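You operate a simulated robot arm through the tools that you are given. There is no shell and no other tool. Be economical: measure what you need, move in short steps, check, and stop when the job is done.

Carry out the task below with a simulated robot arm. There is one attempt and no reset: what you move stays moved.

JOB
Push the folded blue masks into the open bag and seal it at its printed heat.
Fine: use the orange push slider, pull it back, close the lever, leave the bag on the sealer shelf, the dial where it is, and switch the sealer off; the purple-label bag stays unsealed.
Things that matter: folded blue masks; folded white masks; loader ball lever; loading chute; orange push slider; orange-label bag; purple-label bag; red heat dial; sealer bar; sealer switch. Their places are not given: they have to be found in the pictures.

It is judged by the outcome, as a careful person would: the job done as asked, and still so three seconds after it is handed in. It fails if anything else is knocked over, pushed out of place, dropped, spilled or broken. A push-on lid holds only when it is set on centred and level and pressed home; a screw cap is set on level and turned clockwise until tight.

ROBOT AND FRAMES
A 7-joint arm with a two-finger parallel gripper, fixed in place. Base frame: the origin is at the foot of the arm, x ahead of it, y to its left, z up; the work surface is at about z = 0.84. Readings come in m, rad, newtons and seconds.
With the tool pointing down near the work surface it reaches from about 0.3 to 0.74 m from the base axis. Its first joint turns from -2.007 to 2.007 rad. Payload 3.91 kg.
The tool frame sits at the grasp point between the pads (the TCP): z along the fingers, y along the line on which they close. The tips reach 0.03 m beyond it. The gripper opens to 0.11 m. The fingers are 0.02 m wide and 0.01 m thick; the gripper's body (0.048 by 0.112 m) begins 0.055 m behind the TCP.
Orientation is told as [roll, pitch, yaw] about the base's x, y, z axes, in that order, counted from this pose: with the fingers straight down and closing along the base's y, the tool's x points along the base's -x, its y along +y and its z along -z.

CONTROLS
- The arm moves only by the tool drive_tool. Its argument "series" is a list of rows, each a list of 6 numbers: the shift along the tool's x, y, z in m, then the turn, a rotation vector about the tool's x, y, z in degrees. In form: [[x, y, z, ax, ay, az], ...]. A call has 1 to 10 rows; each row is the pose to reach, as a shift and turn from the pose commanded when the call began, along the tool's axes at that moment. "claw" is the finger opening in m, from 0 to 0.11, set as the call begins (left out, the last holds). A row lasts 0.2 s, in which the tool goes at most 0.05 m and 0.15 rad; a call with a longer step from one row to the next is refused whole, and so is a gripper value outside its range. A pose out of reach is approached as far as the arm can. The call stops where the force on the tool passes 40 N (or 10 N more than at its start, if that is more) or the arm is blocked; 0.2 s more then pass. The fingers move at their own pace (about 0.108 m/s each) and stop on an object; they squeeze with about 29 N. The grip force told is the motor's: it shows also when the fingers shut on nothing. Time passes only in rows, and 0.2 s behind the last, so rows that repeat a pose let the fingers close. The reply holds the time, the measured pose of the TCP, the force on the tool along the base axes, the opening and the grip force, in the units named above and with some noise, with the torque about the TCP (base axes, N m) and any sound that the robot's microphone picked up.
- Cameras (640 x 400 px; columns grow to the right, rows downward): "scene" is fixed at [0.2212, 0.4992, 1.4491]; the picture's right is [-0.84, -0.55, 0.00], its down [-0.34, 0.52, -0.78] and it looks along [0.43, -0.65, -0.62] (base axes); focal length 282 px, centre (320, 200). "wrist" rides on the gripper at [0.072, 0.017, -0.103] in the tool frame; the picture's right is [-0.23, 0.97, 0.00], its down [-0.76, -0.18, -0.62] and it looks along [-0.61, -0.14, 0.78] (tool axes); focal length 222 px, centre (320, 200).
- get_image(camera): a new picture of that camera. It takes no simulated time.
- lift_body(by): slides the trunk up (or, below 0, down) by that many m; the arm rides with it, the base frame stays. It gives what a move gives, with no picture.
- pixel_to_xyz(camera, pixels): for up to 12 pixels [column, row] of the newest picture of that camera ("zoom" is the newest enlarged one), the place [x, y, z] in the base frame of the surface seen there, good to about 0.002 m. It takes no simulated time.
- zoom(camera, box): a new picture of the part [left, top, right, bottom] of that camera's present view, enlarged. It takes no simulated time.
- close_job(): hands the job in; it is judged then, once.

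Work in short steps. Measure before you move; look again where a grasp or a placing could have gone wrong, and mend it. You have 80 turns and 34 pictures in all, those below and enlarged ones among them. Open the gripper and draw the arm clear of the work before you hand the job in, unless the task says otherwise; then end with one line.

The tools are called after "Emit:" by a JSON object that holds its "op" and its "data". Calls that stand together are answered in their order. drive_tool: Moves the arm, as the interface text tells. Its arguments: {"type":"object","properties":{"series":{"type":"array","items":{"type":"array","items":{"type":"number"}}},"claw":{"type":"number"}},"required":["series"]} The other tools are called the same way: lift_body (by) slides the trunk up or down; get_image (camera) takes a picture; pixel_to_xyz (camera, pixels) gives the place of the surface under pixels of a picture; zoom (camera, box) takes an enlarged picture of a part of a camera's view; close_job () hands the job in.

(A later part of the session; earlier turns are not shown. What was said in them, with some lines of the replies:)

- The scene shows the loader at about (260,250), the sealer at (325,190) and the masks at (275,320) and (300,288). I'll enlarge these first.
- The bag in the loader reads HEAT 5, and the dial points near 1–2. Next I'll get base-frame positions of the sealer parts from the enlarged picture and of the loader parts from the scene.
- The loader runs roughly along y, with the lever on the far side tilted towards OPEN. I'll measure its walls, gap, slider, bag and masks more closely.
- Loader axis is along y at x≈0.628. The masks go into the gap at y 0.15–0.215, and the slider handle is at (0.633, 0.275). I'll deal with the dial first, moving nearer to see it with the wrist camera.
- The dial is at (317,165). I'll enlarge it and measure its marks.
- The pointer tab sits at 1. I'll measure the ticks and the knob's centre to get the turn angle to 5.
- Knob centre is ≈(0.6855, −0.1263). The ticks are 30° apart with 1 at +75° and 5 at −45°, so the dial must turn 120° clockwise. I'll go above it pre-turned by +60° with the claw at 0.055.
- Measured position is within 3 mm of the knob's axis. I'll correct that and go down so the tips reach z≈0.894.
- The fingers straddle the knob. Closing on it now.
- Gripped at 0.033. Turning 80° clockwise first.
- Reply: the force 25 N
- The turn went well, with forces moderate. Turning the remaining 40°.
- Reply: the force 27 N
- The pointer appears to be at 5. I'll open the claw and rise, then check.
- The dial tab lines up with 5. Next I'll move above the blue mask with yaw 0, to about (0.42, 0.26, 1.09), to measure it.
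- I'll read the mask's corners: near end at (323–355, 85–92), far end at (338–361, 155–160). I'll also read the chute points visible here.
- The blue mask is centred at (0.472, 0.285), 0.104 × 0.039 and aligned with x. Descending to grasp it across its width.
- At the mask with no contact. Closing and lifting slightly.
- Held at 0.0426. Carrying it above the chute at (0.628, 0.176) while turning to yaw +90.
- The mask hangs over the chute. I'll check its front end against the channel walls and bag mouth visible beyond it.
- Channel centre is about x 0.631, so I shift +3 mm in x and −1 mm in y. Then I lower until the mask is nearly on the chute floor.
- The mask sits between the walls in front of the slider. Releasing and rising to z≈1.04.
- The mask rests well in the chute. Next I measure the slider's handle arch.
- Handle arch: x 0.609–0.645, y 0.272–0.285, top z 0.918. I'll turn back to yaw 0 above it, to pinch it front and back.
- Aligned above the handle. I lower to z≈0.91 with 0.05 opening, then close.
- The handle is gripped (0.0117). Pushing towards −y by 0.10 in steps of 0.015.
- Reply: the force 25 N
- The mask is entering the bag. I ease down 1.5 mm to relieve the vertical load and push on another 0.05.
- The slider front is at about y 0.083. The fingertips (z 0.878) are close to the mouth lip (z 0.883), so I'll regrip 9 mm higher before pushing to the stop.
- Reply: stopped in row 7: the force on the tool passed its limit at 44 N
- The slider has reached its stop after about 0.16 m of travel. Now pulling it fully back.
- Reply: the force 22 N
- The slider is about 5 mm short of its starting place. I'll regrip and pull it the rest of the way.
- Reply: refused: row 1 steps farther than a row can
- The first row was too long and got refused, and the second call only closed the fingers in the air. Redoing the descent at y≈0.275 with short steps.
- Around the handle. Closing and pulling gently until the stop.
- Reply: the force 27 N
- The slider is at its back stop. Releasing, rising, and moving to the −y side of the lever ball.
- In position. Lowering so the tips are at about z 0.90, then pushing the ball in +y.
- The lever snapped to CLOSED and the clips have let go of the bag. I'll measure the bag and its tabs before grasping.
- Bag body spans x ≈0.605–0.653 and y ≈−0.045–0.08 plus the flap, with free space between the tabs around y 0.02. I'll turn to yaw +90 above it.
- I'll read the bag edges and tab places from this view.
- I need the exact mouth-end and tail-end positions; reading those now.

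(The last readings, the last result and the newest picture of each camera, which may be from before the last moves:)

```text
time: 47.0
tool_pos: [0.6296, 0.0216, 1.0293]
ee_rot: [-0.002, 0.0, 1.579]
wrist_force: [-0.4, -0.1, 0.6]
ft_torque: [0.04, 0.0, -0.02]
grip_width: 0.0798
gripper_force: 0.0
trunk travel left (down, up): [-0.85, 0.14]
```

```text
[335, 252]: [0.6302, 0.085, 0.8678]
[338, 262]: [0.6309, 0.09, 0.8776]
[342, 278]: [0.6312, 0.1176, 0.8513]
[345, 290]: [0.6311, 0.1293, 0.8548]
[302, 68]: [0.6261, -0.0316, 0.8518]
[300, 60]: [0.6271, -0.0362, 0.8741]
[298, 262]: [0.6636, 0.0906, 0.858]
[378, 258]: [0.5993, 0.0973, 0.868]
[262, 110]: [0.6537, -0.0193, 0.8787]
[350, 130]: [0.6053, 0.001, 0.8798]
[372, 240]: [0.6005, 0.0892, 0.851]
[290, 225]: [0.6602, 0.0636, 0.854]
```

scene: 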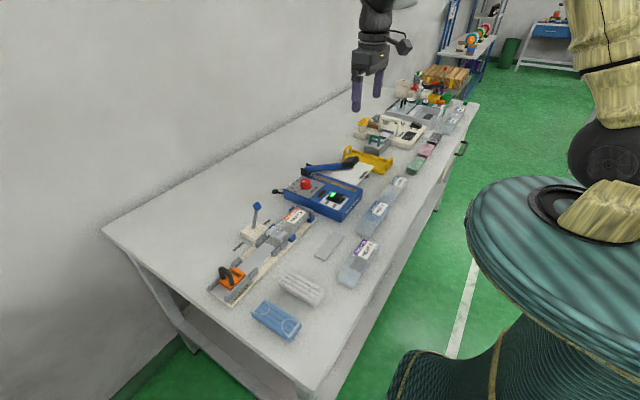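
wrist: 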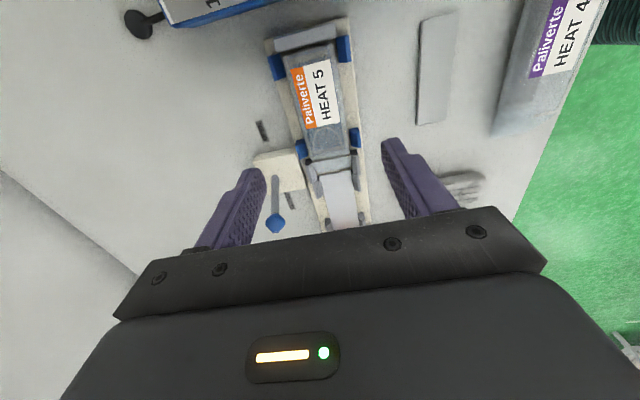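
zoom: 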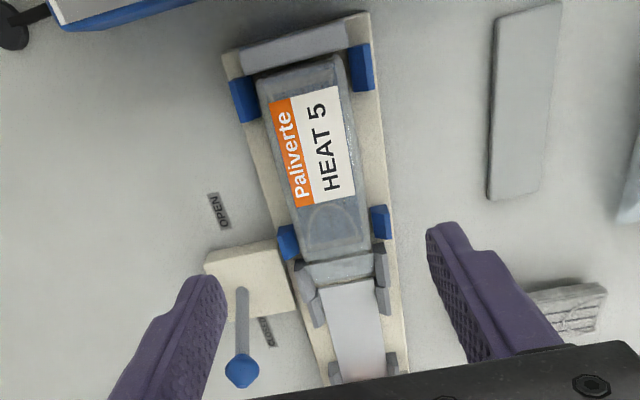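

Body spans y −0.036 to 0.085 and the flap reaches about 0.12. Before moving the bag I want exact shelf, strip, arm and tray geometry.

Emit:
{"op": "zoom", "data": {"camera": "scene", "box": [280, 140, 400, 215]}}

```text
5.33 times, centred on (340, 178) of scene
```

zoom: 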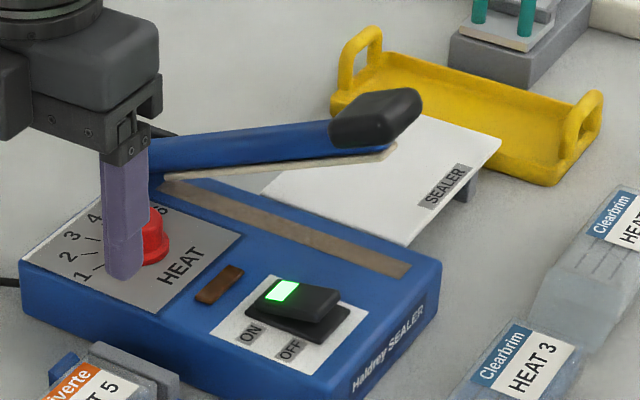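

Emit:
{"op": "pixel_to_xyz", "data": {"camera": "zoom", "pixels": [[405, 242], [498, 148], [268, 192], [425, 120], [408, 268], [385, 272], [330, 100], [500, 165], [355, 70], [470, 130], [545, 175], [440, 262]]}}

Emit:
{"op": "pixel_to_xyz", "data": {"camera": "zoom", "pixels": [[415, 95], [340, 135], [375, 100], [392, 150], [350, 160], [280, 172], [250, 160], [330, 295], [300, 325], [320, 310], [265, 305], [290, 280]]}}

```text
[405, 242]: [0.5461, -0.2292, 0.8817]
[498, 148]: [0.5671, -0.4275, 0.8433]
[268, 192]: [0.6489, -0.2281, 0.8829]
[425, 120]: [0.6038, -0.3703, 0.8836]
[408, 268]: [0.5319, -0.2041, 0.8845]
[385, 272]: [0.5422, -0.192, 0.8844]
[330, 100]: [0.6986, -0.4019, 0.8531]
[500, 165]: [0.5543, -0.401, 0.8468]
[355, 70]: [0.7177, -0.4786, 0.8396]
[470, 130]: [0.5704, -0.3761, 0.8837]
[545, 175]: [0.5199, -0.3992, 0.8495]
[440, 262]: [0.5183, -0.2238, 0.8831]
```

```text
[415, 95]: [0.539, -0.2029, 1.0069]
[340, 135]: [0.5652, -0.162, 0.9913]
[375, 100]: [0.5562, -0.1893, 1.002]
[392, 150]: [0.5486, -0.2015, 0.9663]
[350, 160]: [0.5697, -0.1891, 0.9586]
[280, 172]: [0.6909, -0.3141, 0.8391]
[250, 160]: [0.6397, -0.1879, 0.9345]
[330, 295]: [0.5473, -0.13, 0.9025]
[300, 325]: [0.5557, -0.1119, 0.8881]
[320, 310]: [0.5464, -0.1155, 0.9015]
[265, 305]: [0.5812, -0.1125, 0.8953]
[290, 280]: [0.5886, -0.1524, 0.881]
```

Shelf: x 0.546–0.65, y −0.229 to −0.378, z 0.883. Strip centre is y ≈ −0.197, and the bar underside is at ≥0.94 for x≈0.60. Now lowering onto the bag at y 0.022.

Emit:
{"op": "drive_tool", "data": {"series": [[0, 0, 0.04, 0, 0, 0], [0, 0, 0.08, 0, 0, 0], [0, 0, 0.11, 0, 0, 0], [0, 0, 0.13, 0, 0, 0], [0, 0, 0.1435, 0, 0, 0], [0, 0, 0.1435, 0, 0, 0]], "claw": 0.075}}

Emit:
{"op": "drive_tool", "data": {"series": [[0, 0, 0, 0, 0, 0], [0, 0, 0, 0, 0, 0], [0, 0, 0, 0, 0, 0], [0, 0, -0.02, 0, 0, 0], [0, 0, -0.04, 0, 0, 0]], "claw": 0.03}}

Emit:
{"op": "zoom", "data": {"camera": "scene", "box": [205, 195, 325, 310]}}

```text
time: 48.4
tool_pos: [0.6287, 0.0217, 0.8863]
ee_rot: [-0.003, 0.001, 1.578]
wrist_force: [0.9, -0.6, 0.3]
ft_torque: [0.01, 0.0, 0.01]
grip_width: 0.0751
gripper_force: 0.0
trunk travel left (down, up): [-0.85, 0.14]
```

```text
time: 49.6
tool_pos: [0.6282, 0.0208, 0.9271]
ee_rot: [-0.004, -0.001, 1.578]
wrist_force: [0.0, 0.9, -1.0]
ft_torque: [0.03, 0.0, 0.03]
grip_width: 0.0548
gripper_force: 29.2
trunk travel left (down, up): [-0.85, 0.14]
```

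```text
3.48 times, centred on (265, 252) of scene
```

zoom: 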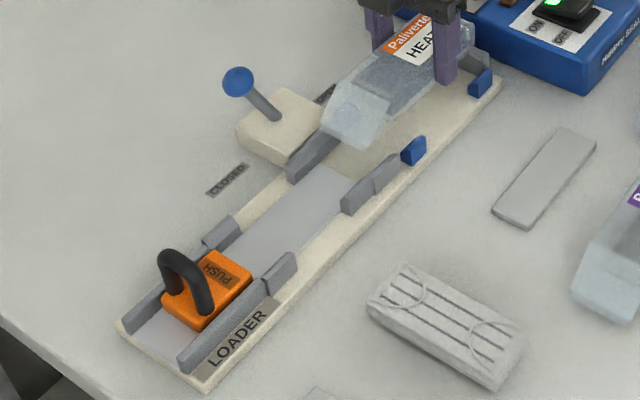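

The bag is lifted level. I'll measure the flap's end relative to the tool.

Emit:
{"op": "pixel_to_xyz", "data": {"camera": "zoom", "pixels": [[363, 142], [330, 122], [376, 122], [338, 98], [385, 92], [355, 82], [350, 115]]}}

Emit:
{"op": "drive_tool", "data": {"series": [[0, 0, -0.05, 0, 0, 0], [0, 0, -0.1, 0, 0, 0], [0, 0, -0.15, 0, 0, 0], [0, 0, -0.165, 0, 0, 0]]}}

```text
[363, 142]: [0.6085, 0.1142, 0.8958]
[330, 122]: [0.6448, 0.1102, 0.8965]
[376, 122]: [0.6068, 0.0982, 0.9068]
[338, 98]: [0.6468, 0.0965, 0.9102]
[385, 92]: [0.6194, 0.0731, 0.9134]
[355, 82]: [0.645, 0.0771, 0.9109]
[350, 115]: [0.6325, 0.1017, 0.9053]
```

```text
time: 50.6
tool_pos: [0.6291, 0.0202, 1.091]
ee_rot: [-0.001, 0.0, 1.582]
wrist_force: [0.6, 0.2, -0.3]
ft_torque: [0.02, -0.03, -0.02]
grip_width: 0.0549
gripper_force: 29.5
trunk travel left (down, up): [-0.85, 0.14]
```

The flap end is 0.093 ahead of the TCP. Carrying the bag over the sealer to (0.600, −0.318) at height 1.09.

Emit:
{"op": "drive_tool", "data": {"series": [[0.042, 0.004, 0, 0, 0, 0], [0.084, 0.008, 0, 0, 0, 0], [0.126, 0.012, 0, 0, 0, 0], [0.168, 0.016, 0, 0, 0, 0], [0.21, 0.02, 0, 0, 0, 0.5], [0.252, 0.024, 0, 0, 0, 0.5], [0.294, 0.027, 0, 0, 0, 0.5], [0.32, 0.029, 0, 0, 0, 0.5], [0.338, 0.029, 0, 0, 0, 0.5], [0.338, 0.029, 0, 0, 0, 0.5]]}}

Emit:
{"op": "drive_tool", "data": {"series": [[0, 0, 0.04, 0, 0, 0], [0, 0, 0.08, 0, 0, 0], [0, 0, 0.11, 0, 0, 0], [0, 0, 0.11, 0, 0, 0]]}}

Emit:
{"op": "zoom", "data": {"camera": "scene", "box": [280, 130, 400, 205]}}

```text
time: 52.8
tool_pos: [0.6019, -0.315, 1.0905]
ee_rot: [-0.002, -0.002, 1.569]
wrist_force: [-0.2, -0.3, 0.3]
ft_torque: [0.04, 0.0, 0.03]
grip_width: 0.0544
gripper_force: 29.4
trunk travel left (down, up): [-0.85, 0.14]
```

```text
time: 53.8
tool_pos: [0.6033, -0.3167, 0.9814]
ee_rot: [-0.003, 0.0, 1.569]
wrist_force: [-0.5, 1.1, -0.1]
ft_torque: [0.01, 0.03, 0.0]
grip_width: 0.055
gripper_force: 28.8
trunk travel left (down, up): [-0.85, 0.14]
```

```text
5.33 times, centred on (340, 168) of scene
```

zoom: 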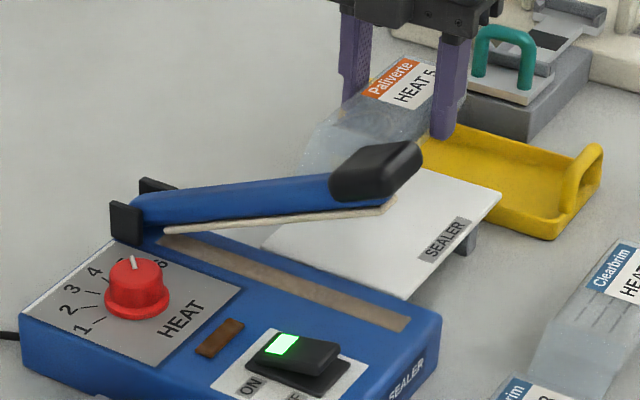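

The bag hangs behind the raised arm. Now I lower it to z≈0.934, slide it in +y under the bar, then set it on the shelf.

Emit:
{"op": "drive_tool", "data": {"series": [[0, 0, 0.025, 0, 0, 0], [0, 0, 0.047, 0, 0, 0], [0, 0, 0.047, 0, 0, 0], [-0.013, 0, 0.047, 0, 0, 0], [-0.026, 0, 0.047, 0, 0, 0], [-0.039, 0, 0.047, 0, 0, 0], [-0.039, 0, 0.054, 0, 0, 0], [-0.039, 0, 0.06, 0, 0, 0], [-0.039, 0, 0.0615, 0, 0, 0]]}}

Emit:
{"op": "zoom", "data": {"camera": "scene", "box": [280, 130, 400, 205]}}

```text
time: 55.8
tool_pos: [0.6032, -0.2781, 0.9208]
ee_rot: [-0.004, -0.001, 1.569]
wrist_force: [-0.8, 0.2, 1.8]
ft_torque: [0.06, 0.04, 0.04]
grip_width: 0.0546
gripper_force: 29.5
trunk travel left (down, up): [-0.85, 0.14]
```

```text
5.33 times, centred on (340, 168) of scene
```

zoom: 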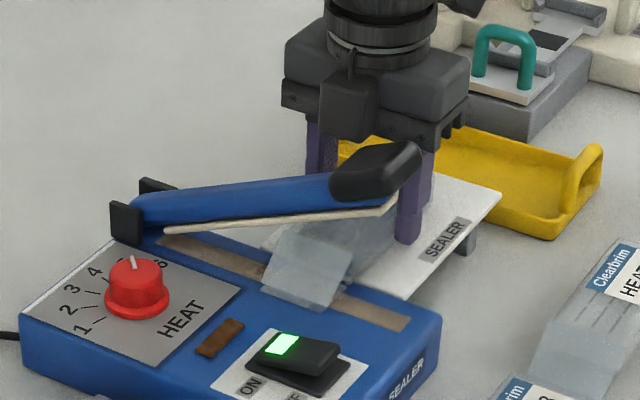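

The flap lies over the strip. Checking its end against the strip by coordinates.

Emit:
{"op": "pixel_to_xyz", "data": {"camera": "zoom", "pixels": [[318, 308], [266, 285], [300, 292], [345, 290], [365, 318], [400, 318], [205, 252], [320, 262], [285, 235], [380, 325]]}}

```text
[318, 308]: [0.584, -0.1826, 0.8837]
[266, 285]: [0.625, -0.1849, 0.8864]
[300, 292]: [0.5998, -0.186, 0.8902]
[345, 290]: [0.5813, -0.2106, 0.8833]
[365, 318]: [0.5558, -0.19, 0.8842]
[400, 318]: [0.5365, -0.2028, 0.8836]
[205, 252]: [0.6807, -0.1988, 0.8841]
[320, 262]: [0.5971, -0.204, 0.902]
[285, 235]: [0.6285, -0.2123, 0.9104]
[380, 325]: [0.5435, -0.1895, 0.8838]
```

Mouth end is at y −0.184, and the strip is at −0.190 to −0.205, fully covered. I'll release the bag and rise clear.

Emit:
{"op": "drive_tool", "data": {"series": [[0, 0, 0, 0, 0, 0], [0, 0, 0, 0, 0, 0], [0, 0, -0.03, 0, 0, 0], [0, 0, -0.07, 0, 0, 0], [0, 0, -0.115, 0, 0, 0], [0, 0, -0.16, 0, 0, 0], [0, 0, -0.18, 0, 0, 0]], "claw": 0.072}}

Emit:
{"op": "drive_tool", "data": {"series": [[-0.03, 0.02, 0, 0, 0, 0], [-0.06, 0.04, 0, 0, 0, 0], [-0.094, 0.06, 0, 0, 0, 0], [-0.094, 0.06, 0, 0, 0, 0]], "claw": 0.0}}

```text
time: 57.4
tool_pos: [0.6039, -0.2777, 1.0992]
ee_rot: [-0.001, -0.002, 1.57]
wrist_force: [0.0, 0.2, -0.1]
ft_torque: [-0.01, -0.01, 0.0]
grip_width: 0.0721
gripper_force: 0.1
trunk travel left (down, up): [-0.85, 0.14]
```

```text
time: 58.4
tool_pos: [0.5442, -0.1836, 1.0978]
ee_rot: [-0.003, -0.002, 1.568]
wrist_force: [0.0, 0.3, 0.5]
ft_torque: [0.01, 0.02, 0.02]
grip_width: 0.0002
gripper_force: 29.3
trunk travel left (down, up): [-0.85, 0.14]
```

Above the handle knob (top ≈1.007, y≈−0.19). I'll lower onto it and press down along its arc in small steps.

Emit:
{"op": "drive_tool", "data": {"series": [[0.006, 0, 0.03, 0, 0, 0], [0.006, 0, 0.055, 0, 0, 0], [0.006, 0.002, 0.068, 0, 0, 0], [0.006, 0.004, 0.08, 0, 0, 0], [0.006, 0.007, 0.092, 0, 0, 0], [0.006, 0.01, 0.104, 0, 0, 0], [0.006, 0.013, 0.116, 0, 0, 0], [0.006, 0.015, 0.126, 0, 0, 0]]}}

Emit:
{"op": "zoom", "data": {"camera": "scene", "box": [280, 130, 400, 205]}}

```text
time: 60.2
tool_pos: [0.5289, -0.19, 0.9733]
ee_rot: [-0.001, -0.002, 1.569]
wrist_force: [0.3, 0.9, 1.0]
ft_torque: [0.01, -0.02, 0.01]
grip_width: 0.0001
gripper_force: 29.5
trunk travel left (down, up): [-0.85, 0.14]
```

```text
5.33 times, centred on (340, 168) of scene
```

zoom: 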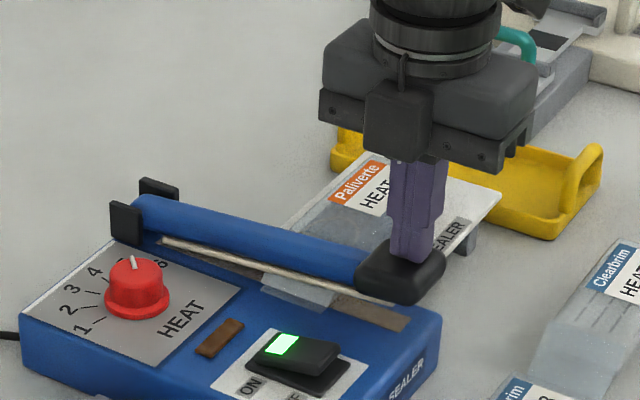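

The bar is nearly down with little force. Pressing further until it resists.

Emit:
{"op": "drive_tool", "data": {"series": [[0, 0.001, 0.006, 0, 0, 0], [0, 0.002, 0.012, 0, 0, 0], [0, 0.002, 0.017, 0, 0, 0], [0, 0.002, 0.022, 0, 0, 0], [0, 0.002, 0.026, 0, 0, 0], [0, 0.002, 0.03, 0, 0, 0]]}}

```text
time: 61.3
tool_pos: [0.5248, -0.1884, 0.9576]
ee_rot: [-0.008, 0.004, 1.57]
wrist_force: [-12.2, 2.6, 27.5]
ft_torque: [0.26, 0.51, 0.08]
grip_width: 0.0001
gripper_force: 29.3
trunk travel left (down, up): [-0.85, 0.14]
stopped in row 5: the force on the tool passed its limit at 46 N (the readings are from after the stop); the commanded pose is now the measured one
```

The bar is closed with 27 N on it. Holding about 2 s and listening for a signal.

Emit:
{"op": "drive_tool", "data": {"series": [[0, 0, 0, 0, 0, 0], [0, 0, 0, 0, 0, 0], [0, 0, 0, 0, 0, 0], [0, 0, 0, 0, 0, 0], [0, 0, 0, 0, 0, 0], [0, 0, 0, 0, 0, 0], [0, 0, 0, 0, 0, 0], [0, 0, 0, 0, 0, 0], [0, 0, 0, 0, 0, 0]]}}

Emit:
{"op": "zoom", "data": {"camera": "scene", "box": [280, 130, 400, 205]}}

```text
time: 62.3
tool_pos: [0.5249, -0.1883, 0.9566]
ee_rot: [-0.01, 0.002, 1.571]
wrist_force: [-12.4, 3.9, 25.3]
ft_torque: [0.28, 0.54, 0.05]
grip_width: 0.0
gripper_force: 29.3
trunk travel left (down, up): [-0.85, 0.14]
stopped in row 5: the force on the tool passed its limit at 41 N (the readings are from after the stop); the commanded pose is now the measured one
```

```text
5.33 times, centred on (340, 168) of scene
```

zoom: 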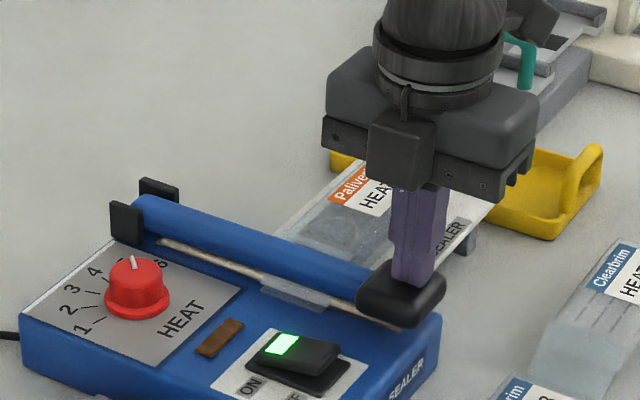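

The bar is down on the strip; no signal yet. I relieve the sideways load slightly and keep holding it down.

Emit:
{"op": "drive_tool", "data": {"series": [[0, 0.002, 0, 0, 0, 0], [0, 0.003, -0.0005, 0, 0, 0], [0, 0.003, -0.0005, 0, 0, 0], [0, 0.003, -0.0005, 0, 0, 0], [0, 0.003, -0.0005, 0, 0, 0], [0, 0.003, -0.0005, 0, 0, 0], [0, 0.003, -0.0005, 0, 0, 0], [0, 0.003, -0.0005, 0, 0, 0], [0, 0.003, -0.0005, 0, 0, 0], [0, 0.003, -0.0005, 0, 0, 0]]}}

```text
time: 64.5
tool_pos: [0.5256, -0.189, 0.9564]
ee_rot: [-0.015, 0.006, 1.569]
wrist_force: [11.1, 1.5, 37.8]
ft_torque: [0.26, -0.17, -0.07]
grip_width: 0.0
gripper_force: 29.4
trunk travel left (down, up): [-0.85, 0.14]
```

A steady 38 N, held about 3.5 s so far. Holding another 2 s and looking at the lamp.

Emit:
{"op": "drive_tool", "data": {"series": [[0, 0, 0, 0, 0, 0], [0, 0, 0, 0, 0, 0], [0, 0, 0, 0, 0, 0], [0, 0, 0, 0, 0, 0], [0, 0, 0, 0, 0, 0], [0, 0, 0, 0, 0, 0], [0, 0, 0, 0, 0, 0], [0, 0, 0, 0, 0, 0]]}}

Emit:
{"op": "zoom", "data": {"camera": "scene", "box": [290, 155, 370, 205]}}

```text
time: 66.3
tool_pos: [0.525, -0.1894, 0.9559]
ee_rot: [-0.013, 0.004, 1.57]
wrist_force: [11.1, 1.6, 36.5]
ft_torque: [0.29, -0.19, -0.09]
grip_width: 0.0
gripper_force: 29.4
trunk travel left (down, up): [-0.85, 0.14]
```

```text
8.00 times, centred on (330, 180) of scene
```

zoom: 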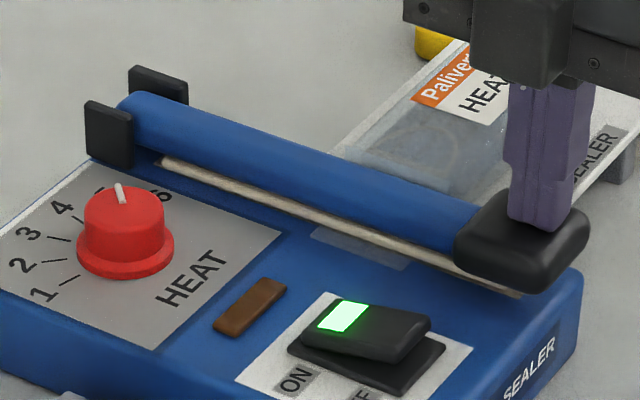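

The lamp is still dark. I'll check whether the bar really lies down on the strip.

Emit:
{"op": "pixel_to_xyz", "data": {"camera": "zoom", "pixels": [[180, 165], [260, 197], [350, 235], [420, 262], [500, 287], [480, 235], [200, 110], [360, 185], [360, 250], [530, 225], [545, 285], [250, 310]]}}

```text
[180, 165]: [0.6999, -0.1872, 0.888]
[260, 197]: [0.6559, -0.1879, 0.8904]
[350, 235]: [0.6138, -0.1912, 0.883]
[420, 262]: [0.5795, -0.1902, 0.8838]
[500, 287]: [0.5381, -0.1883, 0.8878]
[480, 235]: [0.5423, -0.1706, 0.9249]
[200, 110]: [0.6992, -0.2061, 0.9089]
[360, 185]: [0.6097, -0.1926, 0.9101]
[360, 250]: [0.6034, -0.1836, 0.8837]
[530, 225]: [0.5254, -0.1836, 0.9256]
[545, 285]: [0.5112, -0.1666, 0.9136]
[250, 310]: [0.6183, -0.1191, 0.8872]
```

The bar lies level on the strip along its whole length, so the closing is complete. Releasing it upward and checking the bag.

Emit:
{"op": "drive_tool", "data": {"series": [[0, 0, -0.02, 0, 0, 0], [0, 0, -0.05, 0, 0, 0], [0, 0, -0.09, 0, 0, 0], [0, 0, -0.135, 0, 0, 0], [0, 0, -0.145, 0, 0, 0], [0, 0, -0.145, 0, 0, 0]]}}

Emit:
{"op": "zoom", "data": {"camera": "scene", "box": [280, 130, 400, 205]}}

```text
time: 67.7
tool_pos: [0.5247, -0.1894, 1.0989]
ee_rot: [-0.006, 0.002, 1.571]
wrist_force: [-0.8, 0.3, 0.2]
ft_torque: [0.04, -0.01, 0.02]
grip_width: 0.0
gripper_force: 29.2
trunk travel left (down, up): [-0.85, 0.14]
```

```text
5.33 times, centred on (340, 168) of scene
```

zoom: 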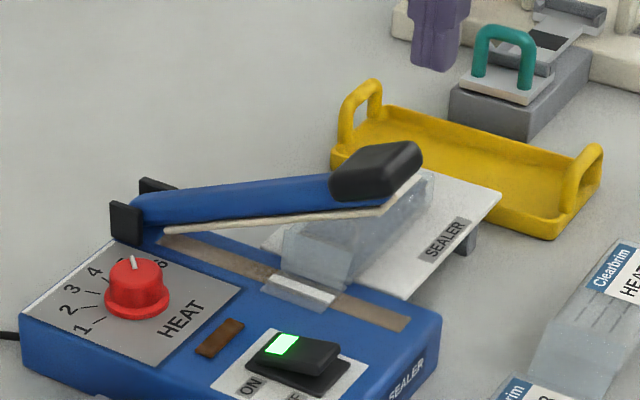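

A white sealed band is visible across the flap, and the arm has sprung back up. Now the switch: I turn to yaw −90 so the wrist camera stays clear of the raised knob, moving above the OFF end (0.545, −0.121).

Emit:
{"op": "drive_tool", "data": {"series": [[-0.007, -0.002, 0, 0, 0, 8.5], [-0.014, -0.004, 0, 0, 0, 17], [-0.021, -0.006, 0, 0, 0, 25.5], [-0.028, -0.008, 0, 0, 0, 34], [-0.035, -0.01, 0, 0, 0, 42.5], [-0.042, -0.012, 0, 0, 0, 51], [-0.049, -0.014, 0, 0, 0, 59.5], [-0.056, -0.016, 0, 0, 0, 68], [-0.062, -0.018, 0, 0, 0, 76.5], [-0.068, -0.02, 0, 0, 0, 85]]}}

Emit:
{"op": "drive_tool", "data": {"series": [[0, 0, 0, 0, 0, 8.5], [0, 0, 0, 0, 0, 17], [0, 0, 0, 0, 0, 25.5], [0, 0, 0, 0, 0, 34], [0, 0, 0, 0, 0, 42.5], [0, 0, 0, 0, 0, 51], [0, 0, 0, 0, 0, 59.5], [0, 0, 0, 0, 0, 68], [0, 0, 0, 0, 0, 76.5], [0, 0, 0, 0, 0, 85]]}}

Emit:
{"op": "drive_tool", "data": {"series": [[0, 0, 0, 0, 0, 5], [0, 0, 0, 0, 0, 10], [0, 0, 0, 0, 0, 10]]}}

```text
time: 69.9
tool_pos: [0.5431, -0.1218, 1.0994]
ee_rot: [-0.004, -0.008, 0.085]
wrist_force: [-0.2, 0.1, 0.1]
ft_torque: [0.0, 0.05, -0.02]
grip_width: 0.0
gripper_force: 29.0
trunk travel left (down, up): [-0.85, 0.14]
```

```text
time: 72.1
tool_pos: [0.5432, -0.123, 1.0996]
ee_rot: [0.007, -0.005, -1.4]
wrist_force: [0.0, 0.2, -0.6]
ft_torque: [0.01, 0.01, 0.01]
grip_width: 0.0
gripper_force: 29.0
trunk travel left (down, up): [-0.85, 0.14]
```

```text
time: 72.9
tool_pos: [0.5442, -0.1213, 1.1005]
ee_rot: [0.009, -0.002, -1.572]
wrist_force: [0.4, 0.7, 0.8]
ft_torque: [-0.02, -0.07, 0.0]
grip_width: 0.0
gripper_force: 28.6
trunk travel left (down, up): [-0.85, 0.14]
```

Yaw −90 reached over the OFF end. Lowering and pressing it down gently.

Emit:
{"op": "drive_tool", "data": {"series": [[0, 0, 0.045, 0, 0, 0], [0, 0, 0.09, 0, 0, 0], [0, 0, 0.13, 0, 0, 0], [0, 0, 0.155, 0, 0, 0], [0, 0, 0.163, 0, 0, 0], [0, 0, 0.168, 0, 0, 0], [0, 0, 0.172, 0, 0, 0], [0, 0, 0.176, 0, 0, 0], [0, 0, 0.179, 0, 0, 0]]}}

```text
time: 74.9
tool_pos: [0.5465, -0.1233, 0.9286]
ee_rot: [0.018, -0.006, -1.571]
wrist_force: [-9.8, 3.5, 24.6]
ft_torque: [0.11, 0.12, 0.08]
grip_width: 0.0
gripper_force: 29.1
trunk travel left (down, up): [-0.85, 0.14]
stopped in row 9: the force on the tool passed its limit at 44 N (the readings are from after the stop); the commanded pose is now the measured one
```

The press met 44 N. I'll lift and check the switch's lamp.

Emit:
{"op": "drive_tool", "data": {"series": [[0, 0, -0.04, 0, 0, 0], [0, 0, -0.085, 0, 0, 0], [0, 0, -0.13, 0, 0, 0]]}}

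Emit:
{"op": "zoom", "data": {"camera": "scene", "box": [270, 130, 410, 220]}}

```text
time: 75.7
tool_pos: [0.5438, -0.1219, 1.0563]
ee_rot: [0.015, -0.004, -1.571]
wrist_force: [0.3, 0.7, -0.3]
ft_torque: [-0.01, -0.01, 0.01]
grip_width: 0.0
gripper_force: 29.4
trunk travel left (down, up): [-0.85, 0.14]
```

```text
4.44 times, centred on (340, 175) of scene
```

zoom: 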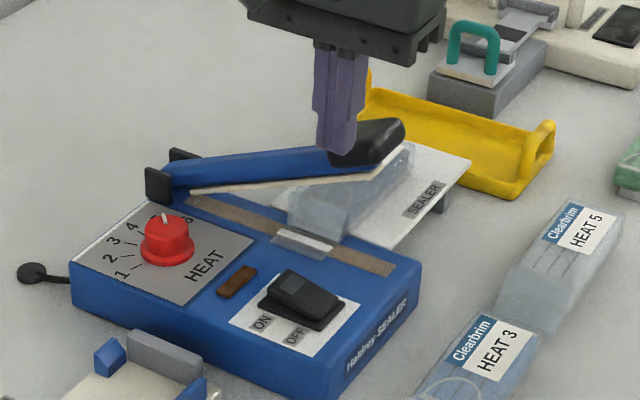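

The switch is off (lamp dark, ON end raised), and the bag is sealed on the shelf. I'll open the gripper and draw the arm clear, up and back.

Emit:
{"op": "drive_tool", "data": {"series": [[0, 0, -0.045, 0, 0, 0], [0, 0, -0.09, 0, 0, 0], [0, -0.02, -0.13, 0, 0, 0], [0, -0.05, -0.16, 0, 0, 0], [0.02, -0.09, -0.17, 0, 0, 0], [0.04, -0.12, -0.17, 0, 0, 0], [0.04, -0.12, -0.17, 0, 0, 0]], "claw": 0.08}}

Emit:
{"op": "get_image", "data": {"camera": "scene"}}

```text
time: 77.3
tool_pos: [0.4237, -0.0824, 1.2229]
ee_rot: [0.014, -0.006, -1.571]
wrist_force: [0.2, 0.4, 0.1]
ft_torque: [0.01, 0.02, -0.01]
grip_width: 0.08
gripper_force: 0.1
trunk travel left (down, up): [-0.85, 0.14]
```

```text
0 pictures are left
```

scene: 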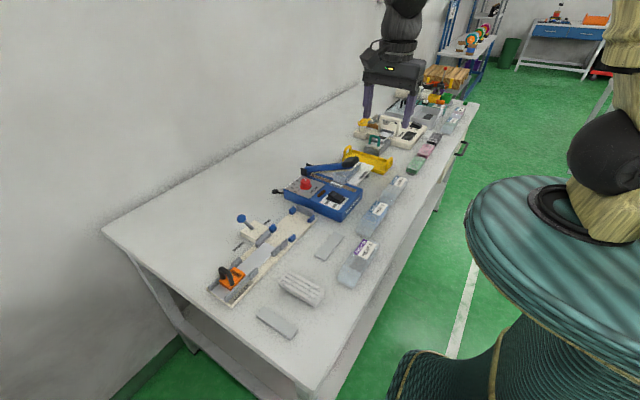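

The final picture shows everything in place and the arm clear, so I'm handing in.

Emit:
{"op": "close_job", "data": {}}

```text
The job is handed in.
```

I pushed the blue masks into the orange-label bag and sealed it with the dial at 5. The bag is on the sealer shelf, the slider is pulled back, the lever is closed, and the sealer is off. The purple-label bag was not touched.
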